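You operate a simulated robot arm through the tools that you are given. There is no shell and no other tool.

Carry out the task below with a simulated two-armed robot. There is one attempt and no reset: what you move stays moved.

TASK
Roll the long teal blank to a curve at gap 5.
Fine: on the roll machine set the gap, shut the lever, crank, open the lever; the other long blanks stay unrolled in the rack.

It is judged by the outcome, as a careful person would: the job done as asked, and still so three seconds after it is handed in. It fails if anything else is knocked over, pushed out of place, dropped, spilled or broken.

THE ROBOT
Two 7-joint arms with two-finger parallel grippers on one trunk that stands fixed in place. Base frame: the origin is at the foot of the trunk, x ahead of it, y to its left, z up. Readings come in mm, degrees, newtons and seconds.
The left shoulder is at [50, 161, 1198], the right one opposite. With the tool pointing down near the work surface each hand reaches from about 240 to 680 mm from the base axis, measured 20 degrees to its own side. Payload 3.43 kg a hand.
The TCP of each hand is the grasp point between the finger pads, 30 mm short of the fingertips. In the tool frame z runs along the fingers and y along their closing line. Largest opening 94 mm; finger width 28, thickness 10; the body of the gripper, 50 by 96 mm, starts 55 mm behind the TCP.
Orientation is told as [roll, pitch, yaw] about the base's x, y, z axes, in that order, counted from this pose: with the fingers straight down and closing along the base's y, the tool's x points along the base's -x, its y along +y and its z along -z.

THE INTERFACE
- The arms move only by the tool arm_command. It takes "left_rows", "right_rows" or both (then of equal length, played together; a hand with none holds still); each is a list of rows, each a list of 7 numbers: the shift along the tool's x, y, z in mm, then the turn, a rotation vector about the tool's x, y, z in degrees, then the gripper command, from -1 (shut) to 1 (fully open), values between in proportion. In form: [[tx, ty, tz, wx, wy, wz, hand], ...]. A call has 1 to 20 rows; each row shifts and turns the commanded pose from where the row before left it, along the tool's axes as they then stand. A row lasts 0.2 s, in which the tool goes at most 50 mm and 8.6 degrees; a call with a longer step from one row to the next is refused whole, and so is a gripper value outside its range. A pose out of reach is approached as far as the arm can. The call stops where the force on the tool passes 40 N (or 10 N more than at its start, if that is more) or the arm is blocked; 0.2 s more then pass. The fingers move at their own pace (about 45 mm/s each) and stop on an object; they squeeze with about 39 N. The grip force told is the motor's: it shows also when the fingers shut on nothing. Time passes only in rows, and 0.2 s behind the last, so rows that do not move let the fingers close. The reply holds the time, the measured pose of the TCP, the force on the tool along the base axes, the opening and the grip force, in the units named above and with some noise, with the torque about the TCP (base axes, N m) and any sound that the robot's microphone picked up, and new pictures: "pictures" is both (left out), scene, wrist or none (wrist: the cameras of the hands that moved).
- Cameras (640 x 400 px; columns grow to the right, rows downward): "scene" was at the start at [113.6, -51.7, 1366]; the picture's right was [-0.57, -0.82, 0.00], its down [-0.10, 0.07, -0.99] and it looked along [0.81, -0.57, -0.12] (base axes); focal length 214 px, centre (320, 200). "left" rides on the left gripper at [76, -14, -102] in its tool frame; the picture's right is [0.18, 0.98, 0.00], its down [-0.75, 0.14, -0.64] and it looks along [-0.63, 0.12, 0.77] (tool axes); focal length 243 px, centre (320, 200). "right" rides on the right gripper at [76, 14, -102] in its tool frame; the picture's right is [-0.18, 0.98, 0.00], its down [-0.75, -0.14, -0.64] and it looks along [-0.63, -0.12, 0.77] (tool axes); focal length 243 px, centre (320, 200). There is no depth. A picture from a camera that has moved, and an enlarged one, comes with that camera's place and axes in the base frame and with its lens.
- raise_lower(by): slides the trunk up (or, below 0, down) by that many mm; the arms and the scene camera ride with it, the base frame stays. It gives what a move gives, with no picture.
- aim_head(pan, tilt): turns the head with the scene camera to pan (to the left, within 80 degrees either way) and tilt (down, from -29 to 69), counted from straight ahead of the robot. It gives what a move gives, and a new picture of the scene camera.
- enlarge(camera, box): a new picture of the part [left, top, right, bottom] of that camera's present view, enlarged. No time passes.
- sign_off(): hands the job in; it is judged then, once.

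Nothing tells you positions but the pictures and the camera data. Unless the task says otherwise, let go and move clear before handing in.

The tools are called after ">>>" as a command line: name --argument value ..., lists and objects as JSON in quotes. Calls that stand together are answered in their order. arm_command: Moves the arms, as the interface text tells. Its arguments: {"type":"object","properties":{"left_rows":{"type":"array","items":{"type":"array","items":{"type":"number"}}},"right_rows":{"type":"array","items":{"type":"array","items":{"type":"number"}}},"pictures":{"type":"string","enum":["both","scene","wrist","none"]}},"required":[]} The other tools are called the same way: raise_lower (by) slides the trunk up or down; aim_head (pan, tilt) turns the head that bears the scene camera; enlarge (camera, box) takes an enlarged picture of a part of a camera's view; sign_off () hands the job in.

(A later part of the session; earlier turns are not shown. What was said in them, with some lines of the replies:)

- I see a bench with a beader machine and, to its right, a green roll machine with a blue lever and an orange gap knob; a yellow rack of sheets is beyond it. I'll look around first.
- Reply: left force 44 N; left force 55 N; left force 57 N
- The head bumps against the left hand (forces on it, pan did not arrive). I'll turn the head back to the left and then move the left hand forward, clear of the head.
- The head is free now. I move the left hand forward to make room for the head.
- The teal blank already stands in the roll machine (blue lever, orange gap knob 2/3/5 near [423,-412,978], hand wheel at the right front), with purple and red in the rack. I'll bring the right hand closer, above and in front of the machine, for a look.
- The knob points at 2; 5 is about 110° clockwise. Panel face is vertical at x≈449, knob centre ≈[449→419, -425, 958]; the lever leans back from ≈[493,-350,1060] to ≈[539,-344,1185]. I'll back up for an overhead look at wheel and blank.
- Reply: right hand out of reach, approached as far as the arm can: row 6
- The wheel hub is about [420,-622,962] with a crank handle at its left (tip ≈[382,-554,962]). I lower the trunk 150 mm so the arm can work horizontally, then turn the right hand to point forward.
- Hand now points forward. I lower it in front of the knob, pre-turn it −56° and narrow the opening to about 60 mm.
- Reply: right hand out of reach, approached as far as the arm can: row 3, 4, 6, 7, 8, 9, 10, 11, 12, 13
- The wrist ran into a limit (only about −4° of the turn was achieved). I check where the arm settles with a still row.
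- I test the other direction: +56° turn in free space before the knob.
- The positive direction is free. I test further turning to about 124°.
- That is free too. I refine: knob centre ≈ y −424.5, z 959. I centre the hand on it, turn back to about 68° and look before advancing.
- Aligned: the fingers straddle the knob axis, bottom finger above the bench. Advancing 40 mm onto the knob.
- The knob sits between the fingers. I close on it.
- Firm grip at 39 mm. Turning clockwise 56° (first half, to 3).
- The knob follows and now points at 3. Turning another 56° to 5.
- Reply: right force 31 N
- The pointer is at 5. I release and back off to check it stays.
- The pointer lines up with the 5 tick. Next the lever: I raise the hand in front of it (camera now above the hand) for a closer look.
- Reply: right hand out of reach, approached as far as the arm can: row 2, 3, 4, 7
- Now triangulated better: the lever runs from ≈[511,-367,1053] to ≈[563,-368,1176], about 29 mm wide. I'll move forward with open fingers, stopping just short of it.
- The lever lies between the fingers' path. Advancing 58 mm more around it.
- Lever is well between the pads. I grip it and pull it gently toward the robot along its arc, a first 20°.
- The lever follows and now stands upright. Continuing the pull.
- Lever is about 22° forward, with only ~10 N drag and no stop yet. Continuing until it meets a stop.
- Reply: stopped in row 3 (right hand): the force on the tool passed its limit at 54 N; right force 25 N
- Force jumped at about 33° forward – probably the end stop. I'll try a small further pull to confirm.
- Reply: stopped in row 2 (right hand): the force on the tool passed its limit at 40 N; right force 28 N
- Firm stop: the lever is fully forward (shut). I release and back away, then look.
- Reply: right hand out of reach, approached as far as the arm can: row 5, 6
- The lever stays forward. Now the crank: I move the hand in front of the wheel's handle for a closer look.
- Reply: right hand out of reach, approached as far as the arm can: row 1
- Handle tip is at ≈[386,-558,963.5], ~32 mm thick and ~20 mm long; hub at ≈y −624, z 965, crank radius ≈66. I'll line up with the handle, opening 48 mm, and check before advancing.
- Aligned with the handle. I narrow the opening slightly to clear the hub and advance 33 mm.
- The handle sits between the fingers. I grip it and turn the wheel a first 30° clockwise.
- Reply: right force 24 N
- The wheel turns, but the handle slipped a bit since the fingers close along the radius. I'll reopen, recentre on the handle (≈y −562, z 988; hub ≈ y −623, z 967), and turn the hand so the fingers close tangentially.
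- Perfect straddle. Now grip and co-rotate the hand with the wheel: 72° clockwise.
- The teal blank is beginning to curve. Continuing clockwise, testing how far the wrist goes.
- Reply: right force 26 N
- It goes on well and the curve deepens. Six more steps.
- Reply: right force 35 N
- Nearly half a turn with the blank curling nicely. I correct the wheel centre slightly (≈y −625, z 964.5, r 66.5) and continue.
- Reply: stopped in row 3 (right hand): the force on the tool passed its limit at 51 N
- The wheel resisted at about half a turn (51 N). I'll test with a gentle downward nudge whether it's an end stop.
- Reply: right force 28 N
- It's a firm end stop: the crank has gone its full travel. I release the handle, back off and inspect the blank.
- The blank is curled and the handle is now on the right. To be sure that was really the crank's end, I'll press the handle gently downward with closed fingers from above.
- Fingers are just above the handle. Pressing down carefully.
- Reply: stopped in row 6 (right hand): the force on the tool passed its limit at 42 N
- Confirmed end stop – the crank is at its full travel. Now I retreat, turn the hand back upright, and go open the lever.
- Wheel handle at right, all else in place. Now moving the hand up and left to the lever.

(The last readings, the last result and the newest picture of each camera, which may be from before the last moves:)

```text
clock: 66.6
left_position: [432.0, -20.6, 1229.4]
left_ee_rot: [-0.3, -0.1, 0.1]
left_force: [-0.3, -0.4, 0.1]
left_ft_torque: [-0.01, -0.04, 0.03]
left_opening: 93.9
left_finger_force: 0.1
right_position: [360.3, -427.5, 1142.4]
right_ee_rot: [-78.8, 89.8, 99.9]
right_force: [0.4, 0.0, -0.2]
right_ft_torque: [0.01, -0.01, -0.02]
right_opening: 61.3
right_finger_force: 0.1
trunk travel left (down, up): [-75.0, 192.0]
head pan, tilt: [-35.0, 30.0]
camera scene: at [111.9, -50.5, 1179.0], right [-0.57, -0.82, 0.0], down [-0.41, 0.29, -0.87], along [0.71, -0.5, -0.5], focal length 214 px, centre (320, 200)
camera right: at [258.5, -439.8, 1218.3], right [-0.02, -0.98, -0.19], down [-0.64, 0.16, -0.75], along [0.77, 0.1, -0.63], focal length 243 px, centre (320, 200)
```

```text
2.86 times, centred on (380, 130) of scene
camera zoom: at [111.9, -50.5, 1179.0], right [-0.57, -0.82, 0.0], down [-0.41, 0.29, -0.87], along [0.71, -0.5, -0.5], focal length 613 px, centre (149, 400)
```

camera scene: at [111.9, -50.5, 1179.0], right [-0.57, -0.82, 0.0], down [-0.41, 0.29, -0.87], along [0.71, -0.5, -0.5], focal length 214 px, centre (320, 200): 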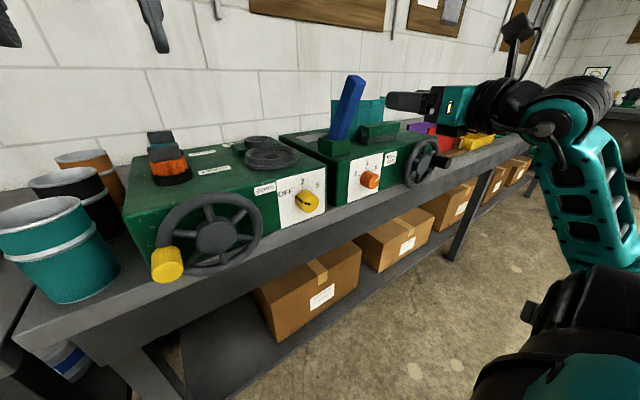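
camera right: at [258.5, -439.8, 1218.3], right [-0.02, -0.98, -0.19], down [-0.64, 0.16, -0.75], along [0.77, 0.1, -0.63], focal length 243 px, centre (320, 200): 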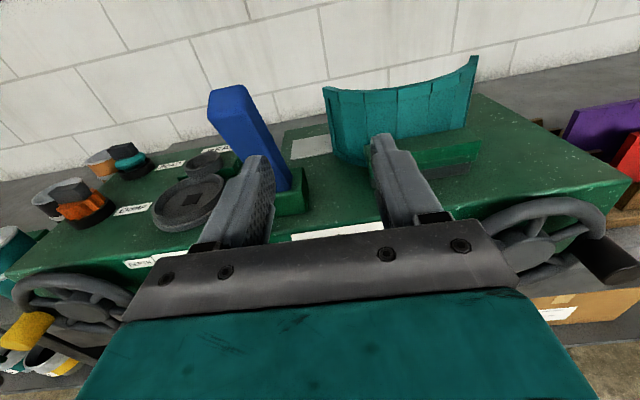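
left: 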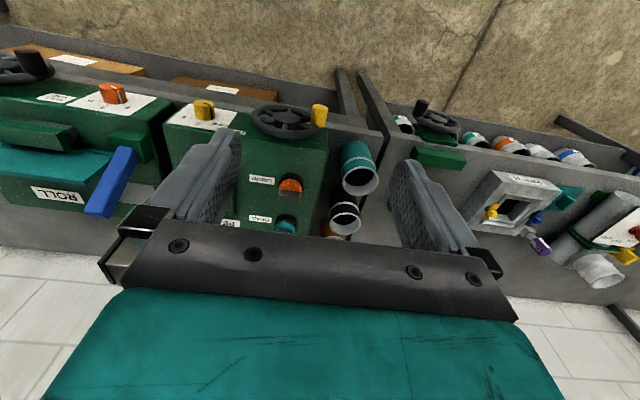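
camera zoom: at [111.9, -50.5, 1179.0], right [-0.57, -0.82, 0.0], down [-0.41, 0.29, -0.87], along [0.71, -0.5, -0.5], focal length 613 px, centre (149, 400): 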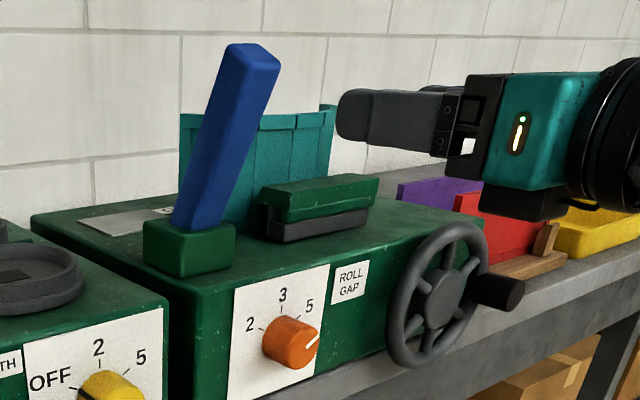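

The teal blank shows a clean curve. I line up in front of the lever (y ≈ −366).

>>> arm_command --right_rows '[[-2, -20, 6, 0, 0, 0, 0.3], [-2, -20, 6, 0, 0, 0, 0.3], [-2, -20, 6, 0, 0, 0, 0.3], [0, 0, 0, 0, 0, 0, 0.3]]'

>>> enlarge --camera "scene" --box '[300, 60, 460, 200]'

```text
clock: 67.6
left_position: [432.8, -20.8, 1229.6]
left_ee_rot: [-0.2, -0.1, 0.0]
left_force: [-0.8, -0.7, 0.6]
left_ft_torque: [0.02, 0.01, 0.0]
left_opening: 94.1
left_finger_force: 0.2
right_position: [385.4, -373.0, 1140.1]
right_ee_rot: [-74.2, 89.7, 104.7]
right_force: [0.2, 0.0, 0.4]
right_ft_torque: [-0.01, 0.0, -0.03]
right_opening: 61.1
right_finger_force: 0.1
right hand out of reach, approached as far as the arm can: row 3
trunk travel left (down, up): [-75.0, 192.0]
head pan, tilt: [-35.0, 30.0]
camera scene: at [111.9, -50.6, 1179.1], right [-0.57, -0.82, 0.0], down [-0.41, 0.29, -0.87], along [0.71, -0.5, -0.5], focal length 214 px, centre (320, 200)
camera right: at [283.5, -385.4, 1214.8], right [-0.02, -0.98, -0.19], down [-0.64, 0.16, -0.75], along [0.77, 0.11, -0.63], focal length 243 px, centre (320, 200)
```

scene: 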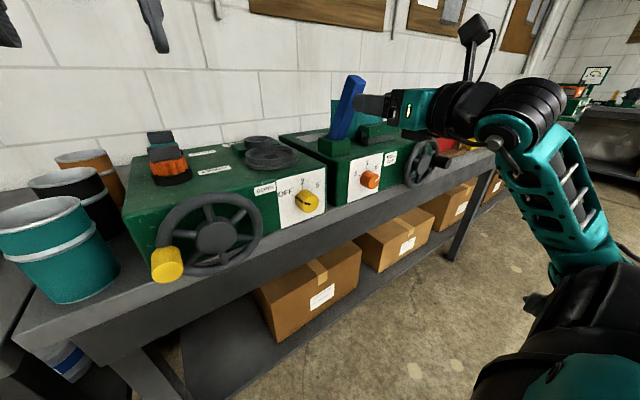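
right: 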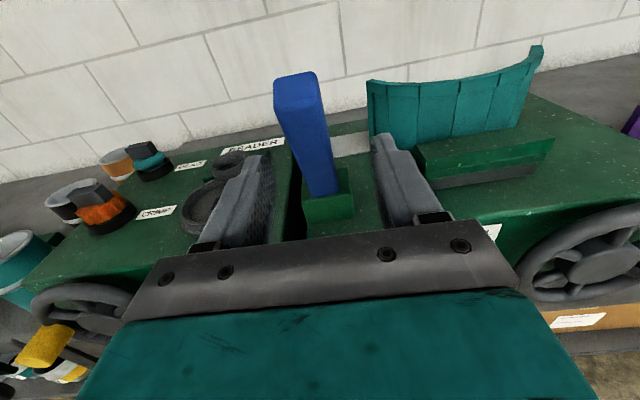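

```text
2.86 times, centred on (380, 130) of scene
camera zoom: at [111.9, -50.6, 1179.1], right [-0.57, -0.82, 0.0], down [-0.41, 0.29, -0.87], along [0.71, -0.5, -0.5], focal length 613 px, centre (149, 400)
```

zoom: 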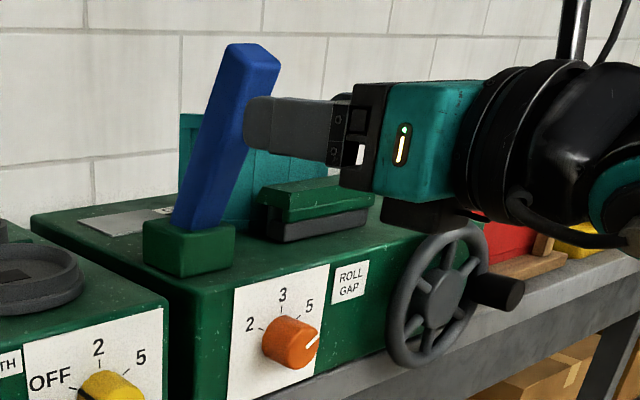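

Lever sits between the finger tips. Advancing around it with a small y correction.

>>> arm_command --right_rows '[[0, -2, 12, 0, 0, 0, 0.3], [-1, -3, 15, 0, 0, 0, 0.3], [-1, -3, 15, 0, 0, 0, 0.3], [-2, 0, 14, 0, 0, 0, 0.3]]'

>>> enlarge --camera "scene" --box '[300, 60, 460, 200]'

```text
clock: 68.6
left_position: [433.4, -19.7, 1229.8]
left_ee_rot: [-0.3, 0.0, 0.0]
left_force: [0.6, 0.3, -0.4]
left_ft_torque: [0.0, -0.03, 0.0]
left_opening: 94.1
left_finger_force: 0.1
right_position: [441.3, -366.3, 1134.3]
right_ee_rot: [-79.0, 89.8, 99.5]
right_force: [1.3, 0.2, 0.4]
right_ft_torque: [-0.03, 0.0, 0.0]
right_opening: 61.1
right_finger_force: 0.0
trunk travel left (down, up): [-75.0, 192.0]
head pan, tilt: [-35.0, 30.0]
camera scene: at [111.9, -50.7, 1179.1], right [-0.57, -0.82, 0.0], down [-0.41, 0.29, -0.87], along [0.71, -0.5, -0.5], focal length 214 px, centre (320, 200)
camera right: at [339.9, -378.4, 1210.1], right [-0.02, -0.98, -0.19], down [-0.64, 0.16, -0.75], along [0.77, 0.1, -0.63], focal length 243 px, centre (320, 200)
```

scene: 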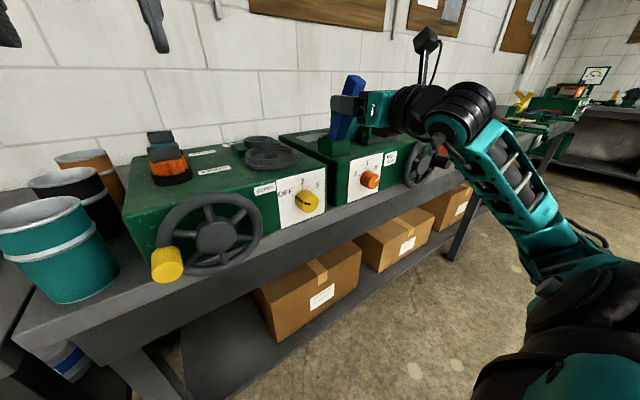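
right: 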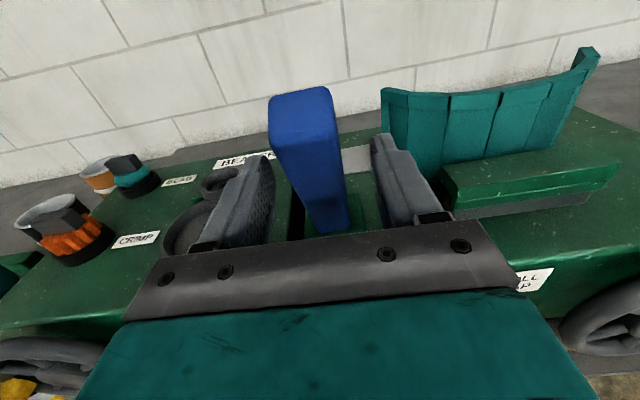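

```text
2.86 times, centred on (380, 130) of scene
camera zoom: at [111.9, -50.7, 1179.1], right [-0.57, -0.82, 0.0], down [-0.41, 0.29, -0.87], along [0.71, -0.5, -0.5], focal length 613 px, centre (149, 400)
```

zoom: 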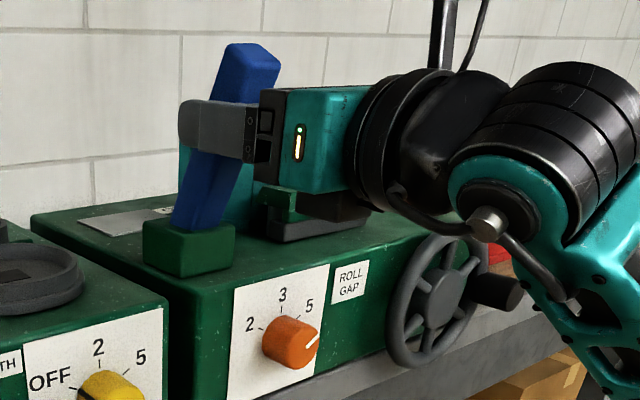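

Lever is between the pads. I grip and push it back along its arc to open.

>>> arm_command --right_rows '[[0, 0, 0, 0, 0, 0, -1], [0, 0, 0, 0, 0, 0, -1], [0, 0, 0, 0, 0, 0, -1], [5.8, 0, 9.3, 0, 0, 0, -1], [4.9, 0, 9.8, 0, 0, 0, -1], [4.1, 0, 10.3, 0, 0, 0, -1], [3.2, 0, 10.5, 0, 0, 0, -1], [2.2, 0, 10.7, 0, 0, 0, -1], [1.3, 0, 11, 0, 0, 0, -1], [0.4, 0, 10.9, 0, 0, 0, -1], [-0.6, 0, 11, 0, 0, 0, -1]]'

>>> enlarge --camera "scene" --box '[300, 60, 460, 200]'

```text
clock: 71.0
left_position: [432.0, -18.9, 1229.7]
left_ee_rot: [-0.3, -0.2, 0.0]
left_force: [0.6, -0.5, -0.8]
left_ft_torque: [-0.01, 0.01, -0.01]
left_opening: 94.1
left_finger_force: 0.0
right_position: [524.1, -365.1, 1157.9]
right_ee_rot: [-90.3, 89.9, 88.7]
right_force: [-12.5, 16.6, -10.0]
right_ft_torque: [-0.46, 1.28, 0.26]
right_opening: 34.5
right_finger_force: 45.4
trunk travel left (down, up): [-75.0, 192.0]
head pan, tilt: [-35.0, 30.0]
camera scene: at [111.1, -49.1, 1179.3], right [-0.57, -0.82, 0.0], down [-0.41, 0.29, -0.87], along [0.71, -0.5, -0.5], focal length 214 px, centre (320, 200)
camera right: at [421.5, -377.8, 1232.4], right [-0.02, -0.98, -0.19], down [-0.64, 0.16, -0.75], along [0.77, 0.11, -0.63], focal length 243 px, centre (320, 200)
```

scene: 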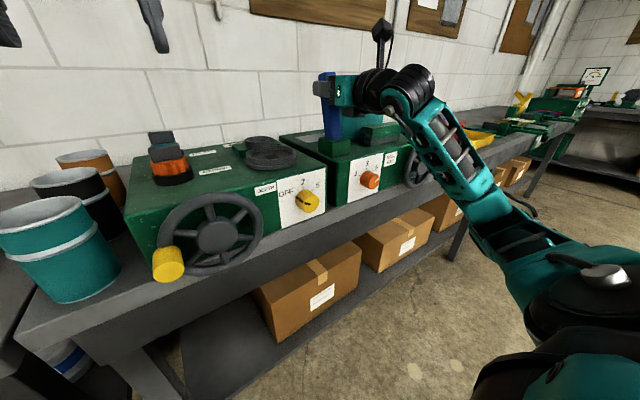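
right: 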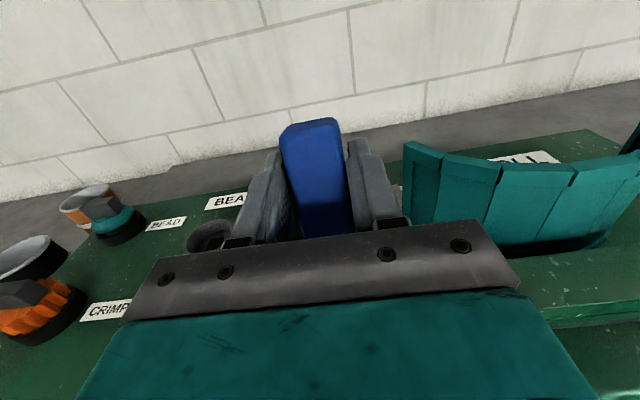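

```text
2.86 times, centred on (380, 130) of scene
camera zoom: at [111.1, -49.1, 1179.3], right [-0.57, -0.82, 0.0], down [-0.41, 0.29, -0.87], along [0.71, -0.5, -0.5], focal length 613 px, centre (149, 400)
```

zoom: 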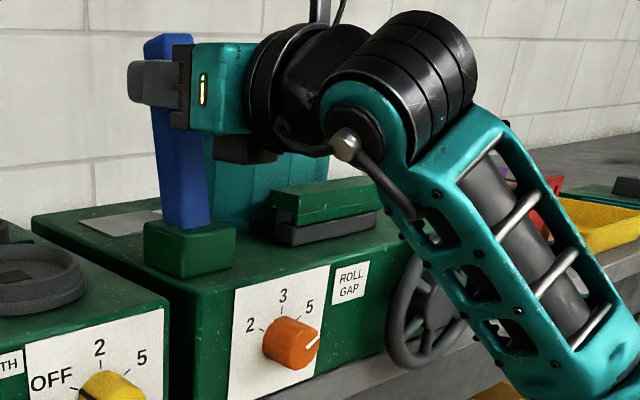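

Lever is past upright. Continuing to its back stop.

>>> arm_command --right_rows '[[-1.6, -2, 10.9, 0, 0, 0, -1], [-2.5, 0, 10.7, 0, 0, 0, -1], [-3.4, 0, 10.4, 0, 0, 0, -1], [-4.3, 0, 10, 0, 0, 0, -1]]'

>>> enlarge --camera "scene" --box '[300, 60, 460, 200]'

```text
clock: 71.8
left_position: [429.4, -21.3, 1231.4]
left_ee_rot: [-0.2, -0.2, 0.0]
left_force: [-0.4, 0.2, 0.0]
left_ft_torque: [-0.03, -0.03, 0.03]
left_opening: 93.8
left_finger_force: 0.1
right_position: [551.8, -366.0, 1153.1]
right_ee_rot: [-173.4, 89.5, 5.5]
right_force: [-18.5, 0.9, -5.9]
right_ft_torque: [-0.43, -0.21, 0.85]
right_opening: 34.2
right_finger_force: 44.9
trunk travel left (down, up): [-75.0, 192.0]
head pan, tilt: [-35.0, 30.0]
stopped in row 4 (right hand): the force on the tool passed its limit at 41 N (the readings are from after the stop); the commanded pose is now the measured one
camera scene: at [109.9, -50.8, 1179.4], right [-0.57, -0.82, 0.0], down [-0.41, 0.29, -0.87], along [0.71, -0.5, -0.5], focal length 214 px, centre (320, 200)
camera right: at [448.7, -377.4, 1227.6], right [-0.02, -0.98, -0.18], down [-0.63, 0.15, -0.76], along [0.77, 0.1, -0.62], focal length 243 px, centre (320, 200)
```

scene: 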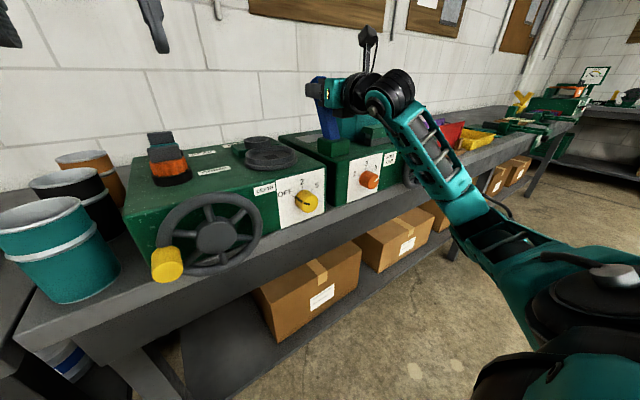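
right: 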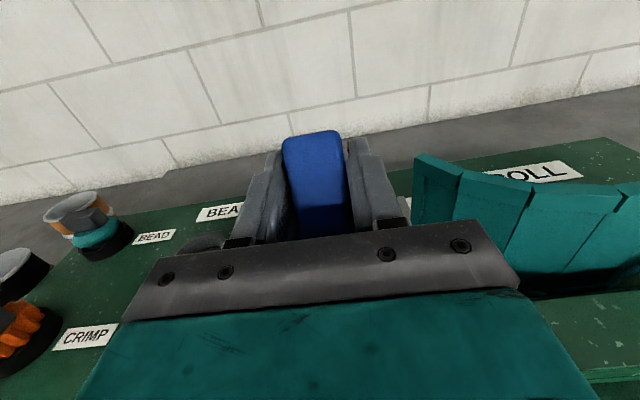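

```text
2.86 times, centred on (380, 130) of scene
camera zoom: at [109.9, -50.8, 1179.4], right [-0.57, -0.82, 0.0], down [-0.41, 0.29, -0.87], along [0.71, -0.5, -0.5], focal length 613 px, centre (149, 400)
```

zoom: 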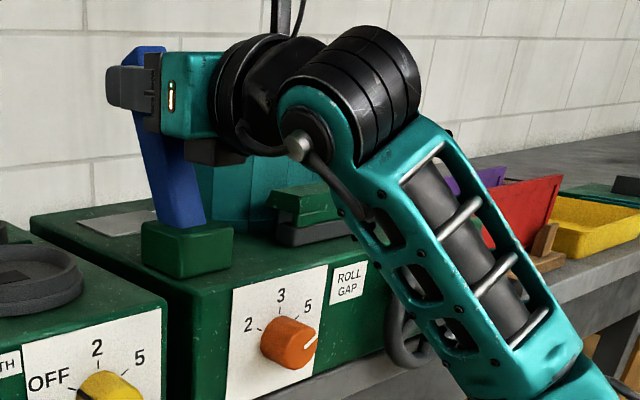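

The lever is back at its original open position against the stop. Releasing and backing off.

>>> arm_command --right_rows '[[0, 0, 0, 0, 0, 0, 0.1], [0, 0, 0, 0, 0, 0, 0.1], [0, 0, 0, 0, 0, 0, 0.1], [0, 0, -30, 0, 0, 0, 0.1], [0, 0, -35, 0, 0, 0, 0.1], [0, 0, -35, 0, 0, 0, 0.1], [0, 8, -25, 0, 0, 0, 0.1], [0, 20, -25, 0, 0, 0, 0.1], [0, 25, -25, 0, 0, 0, 0.1]]'

>>> enlarge --camera "scene" --box '[300, 60, 460, 200]'

>>> enlarge --camera "right" --box '[200, 20, 520, 220]'

```text
clock: 73.8
left_position: [432.5, -21.2, 1230.1]
left_ee_rot: [-0.2, -0.1, 0.0]
left_force: [-0.2, -0.2, -0.2]
left_ft_torque: [-0.01, -0.02, -0.03]
left_opening: 94.0
left_finger_force: 0.1
right_position: [377.0, -415.0, 1149.3]
right_ee_rot: [-163.4, 89.8, 15.4]
right_force: [-0.2, 1.2, 0.7]
right_ft_torque: [-0.02, 0.01, 0.01]
right_opening: 51.6
right_finger_force: 0.1
trunk travel left (down, up): [-75.0, 192.0]
head pan, tilt: [-35.0, 30.0]
camera scene: at [111.8, -50.7, 1179.1], right [-0.57, -0.82, 0.0], down [-0.41, 0.29, -0.87], along [0.71, -0.5, -0.5], focal length 214 px, centre (320, 200)
camera right: at [274.6, -427.3, 1225.2], right [-0.02, -0.98, -0.19], down [-0.64, 0.16, -0.76], along [0.77, 0.1, -0.63], focal length 243 px, centre (320, 200)
```

scene: 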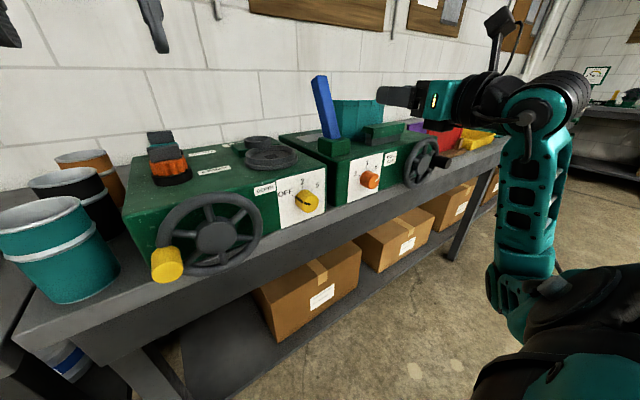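
right: 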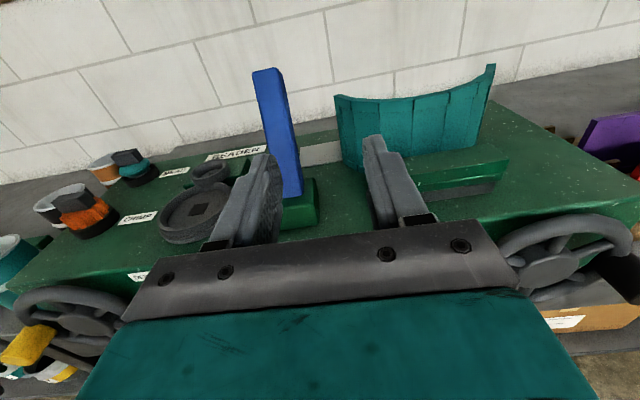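

```text
2.86 times, centred on (380, 130) of scene
camera zoom: at [111.8, -50.7, 1179.1], right [-0.57, -0.82, 0.0], down [-0.41, 0.29, -0.87], along [0.71, -0.5, -0.5], focal length 613 px, centre (149, 400)
```

zoom: 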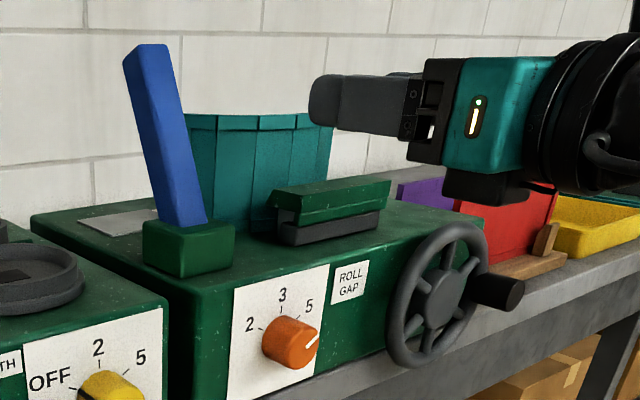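

```text
2.00 times, centred on (360, 120) of right
camera zoom: at [274.6, -427.3, 1225.2], right [-0.02, -0.98, -0.19], down [-0.64, 0.16, -0.76], along [0.77, 0.1, -0.63], focal length 485 px, centre (240, 360)
```

zoom: 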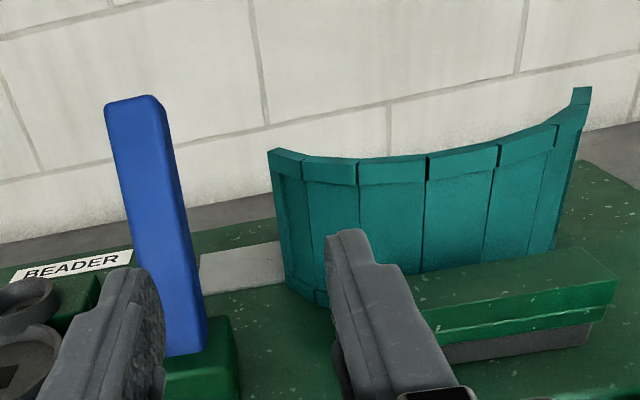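

Lever open, knob on 5, teal blank evenly curved, red and purple still flat in the rack. I move the hand a little further clear and do a final check.

>>> arm_command --right_rows '[[0, 25, -15, 0, 0, 0, 0.1], [0, 25, -15, 0, 0, 0, 0.1], [0, 0, -15, 0, 0, 0, 0.1], [0, 0, 0, 0, 0, 0, 0.1]]'

>>> enlarge --camera "scene" --box '[300, 60, 520, 200]'

```text
clock: 74.8
left_position: [432.4, -21.1, 1228.4]
left_ee_rot: [-0.2, -0.1, 0.1]
left_force: [0.9, -0.3, 0.1]
left_ft_torque: [0.03, 0.0, -0.03]
left_opening: 94.0
left_finger_force: 0.0
right_position: [331.4, -464.9, 1148.6]
right_ee_rot: [-145.4, 89.7, 33.5]
right_force: [0.1, -0.4, 0.7]
right_ft_torque: [0.03, -0.01, 0.01]
right_opening: 51.7
right_finger_force: 0.1
trunk travel left (down, up): [-75.0, 192.0]
head pan, tilt: [-35.0, 30.0]
camera scene: at [111.8, -50.7, 1179.1], right [-0.57, -0.82, 0.0], down [-0.41, 0.29, -0.87], along [0.71, -0.5, -0.5], focal length 214 px, centre (320, 200)
camera right: at [229.5, -477.2, 1224.1], right [-0.02, -0.98, -0.19], down [-0.64, 0.16, -0.76], along [0.77, 0.1, -0.63], focal length 243 px, centre (320, 200)
```

scene: 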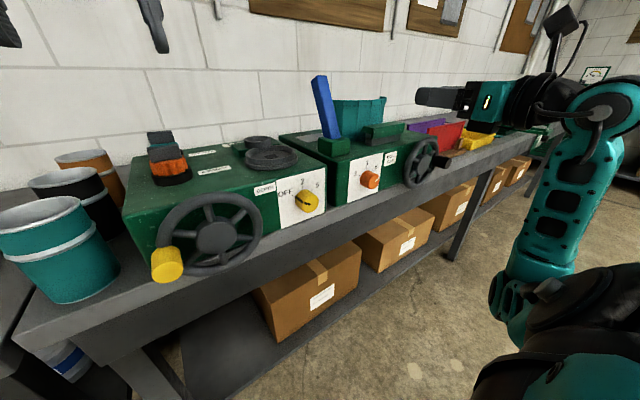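
right: 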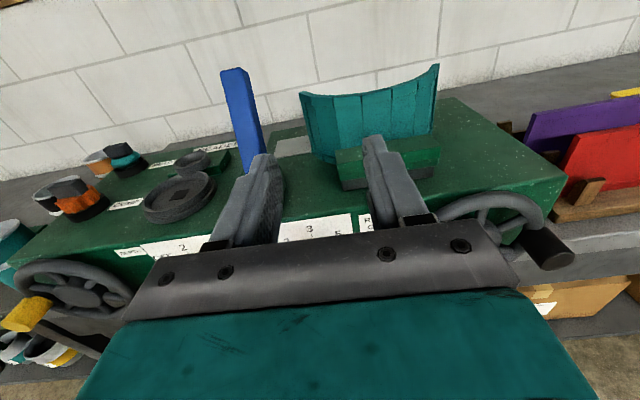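

```text
2.86 times, centred on (410, 130) of scene
camera zoom: at [111.8, -50.7, 1179.1], right [-0.57, -0.82, 0.0], down [-0.41, 0.29, -0.87], along [0.71, -0.5, -0.5], focal length 613 px, centre (63, 400)
```

zoom: 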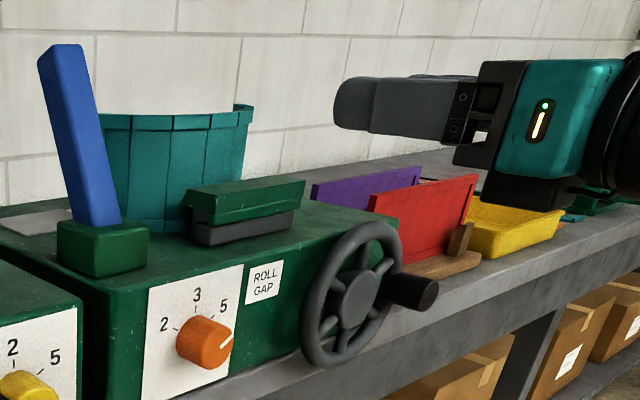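

The pictures show the teal blank curved, the gap knob at 5 and the lever open. The red and purple blanks are flat in the rack, and both hands are clear of everything. I'm handing it in.

>>> sign_off

```text
The job is handed in.
```

The long teal blank is rolled to a curve at gap 5, and I have handed the job in.

- **Gap:** I turned the knob from 2 to 5. By eye the pointer lines up with the 5 mark, within a few degrees.
- **Lever:** I pulled it forward until it hit a firm stop (shut) before cranking. Afterwards I pushed it back to its original open position.
- **Crank:** I turned the wheel clockwise about half a turn, until it would go no further. A second push on the handle did not move it, so I took that as full travel.
- **Other blanks:** The red and purple ones are still flat in the rack, and I saw nothing knocked over or moved out of place.

At the start the head pressed against the left hand while I was looking around. I moved the hand forward out of its way, and nothing on the bench was touched.
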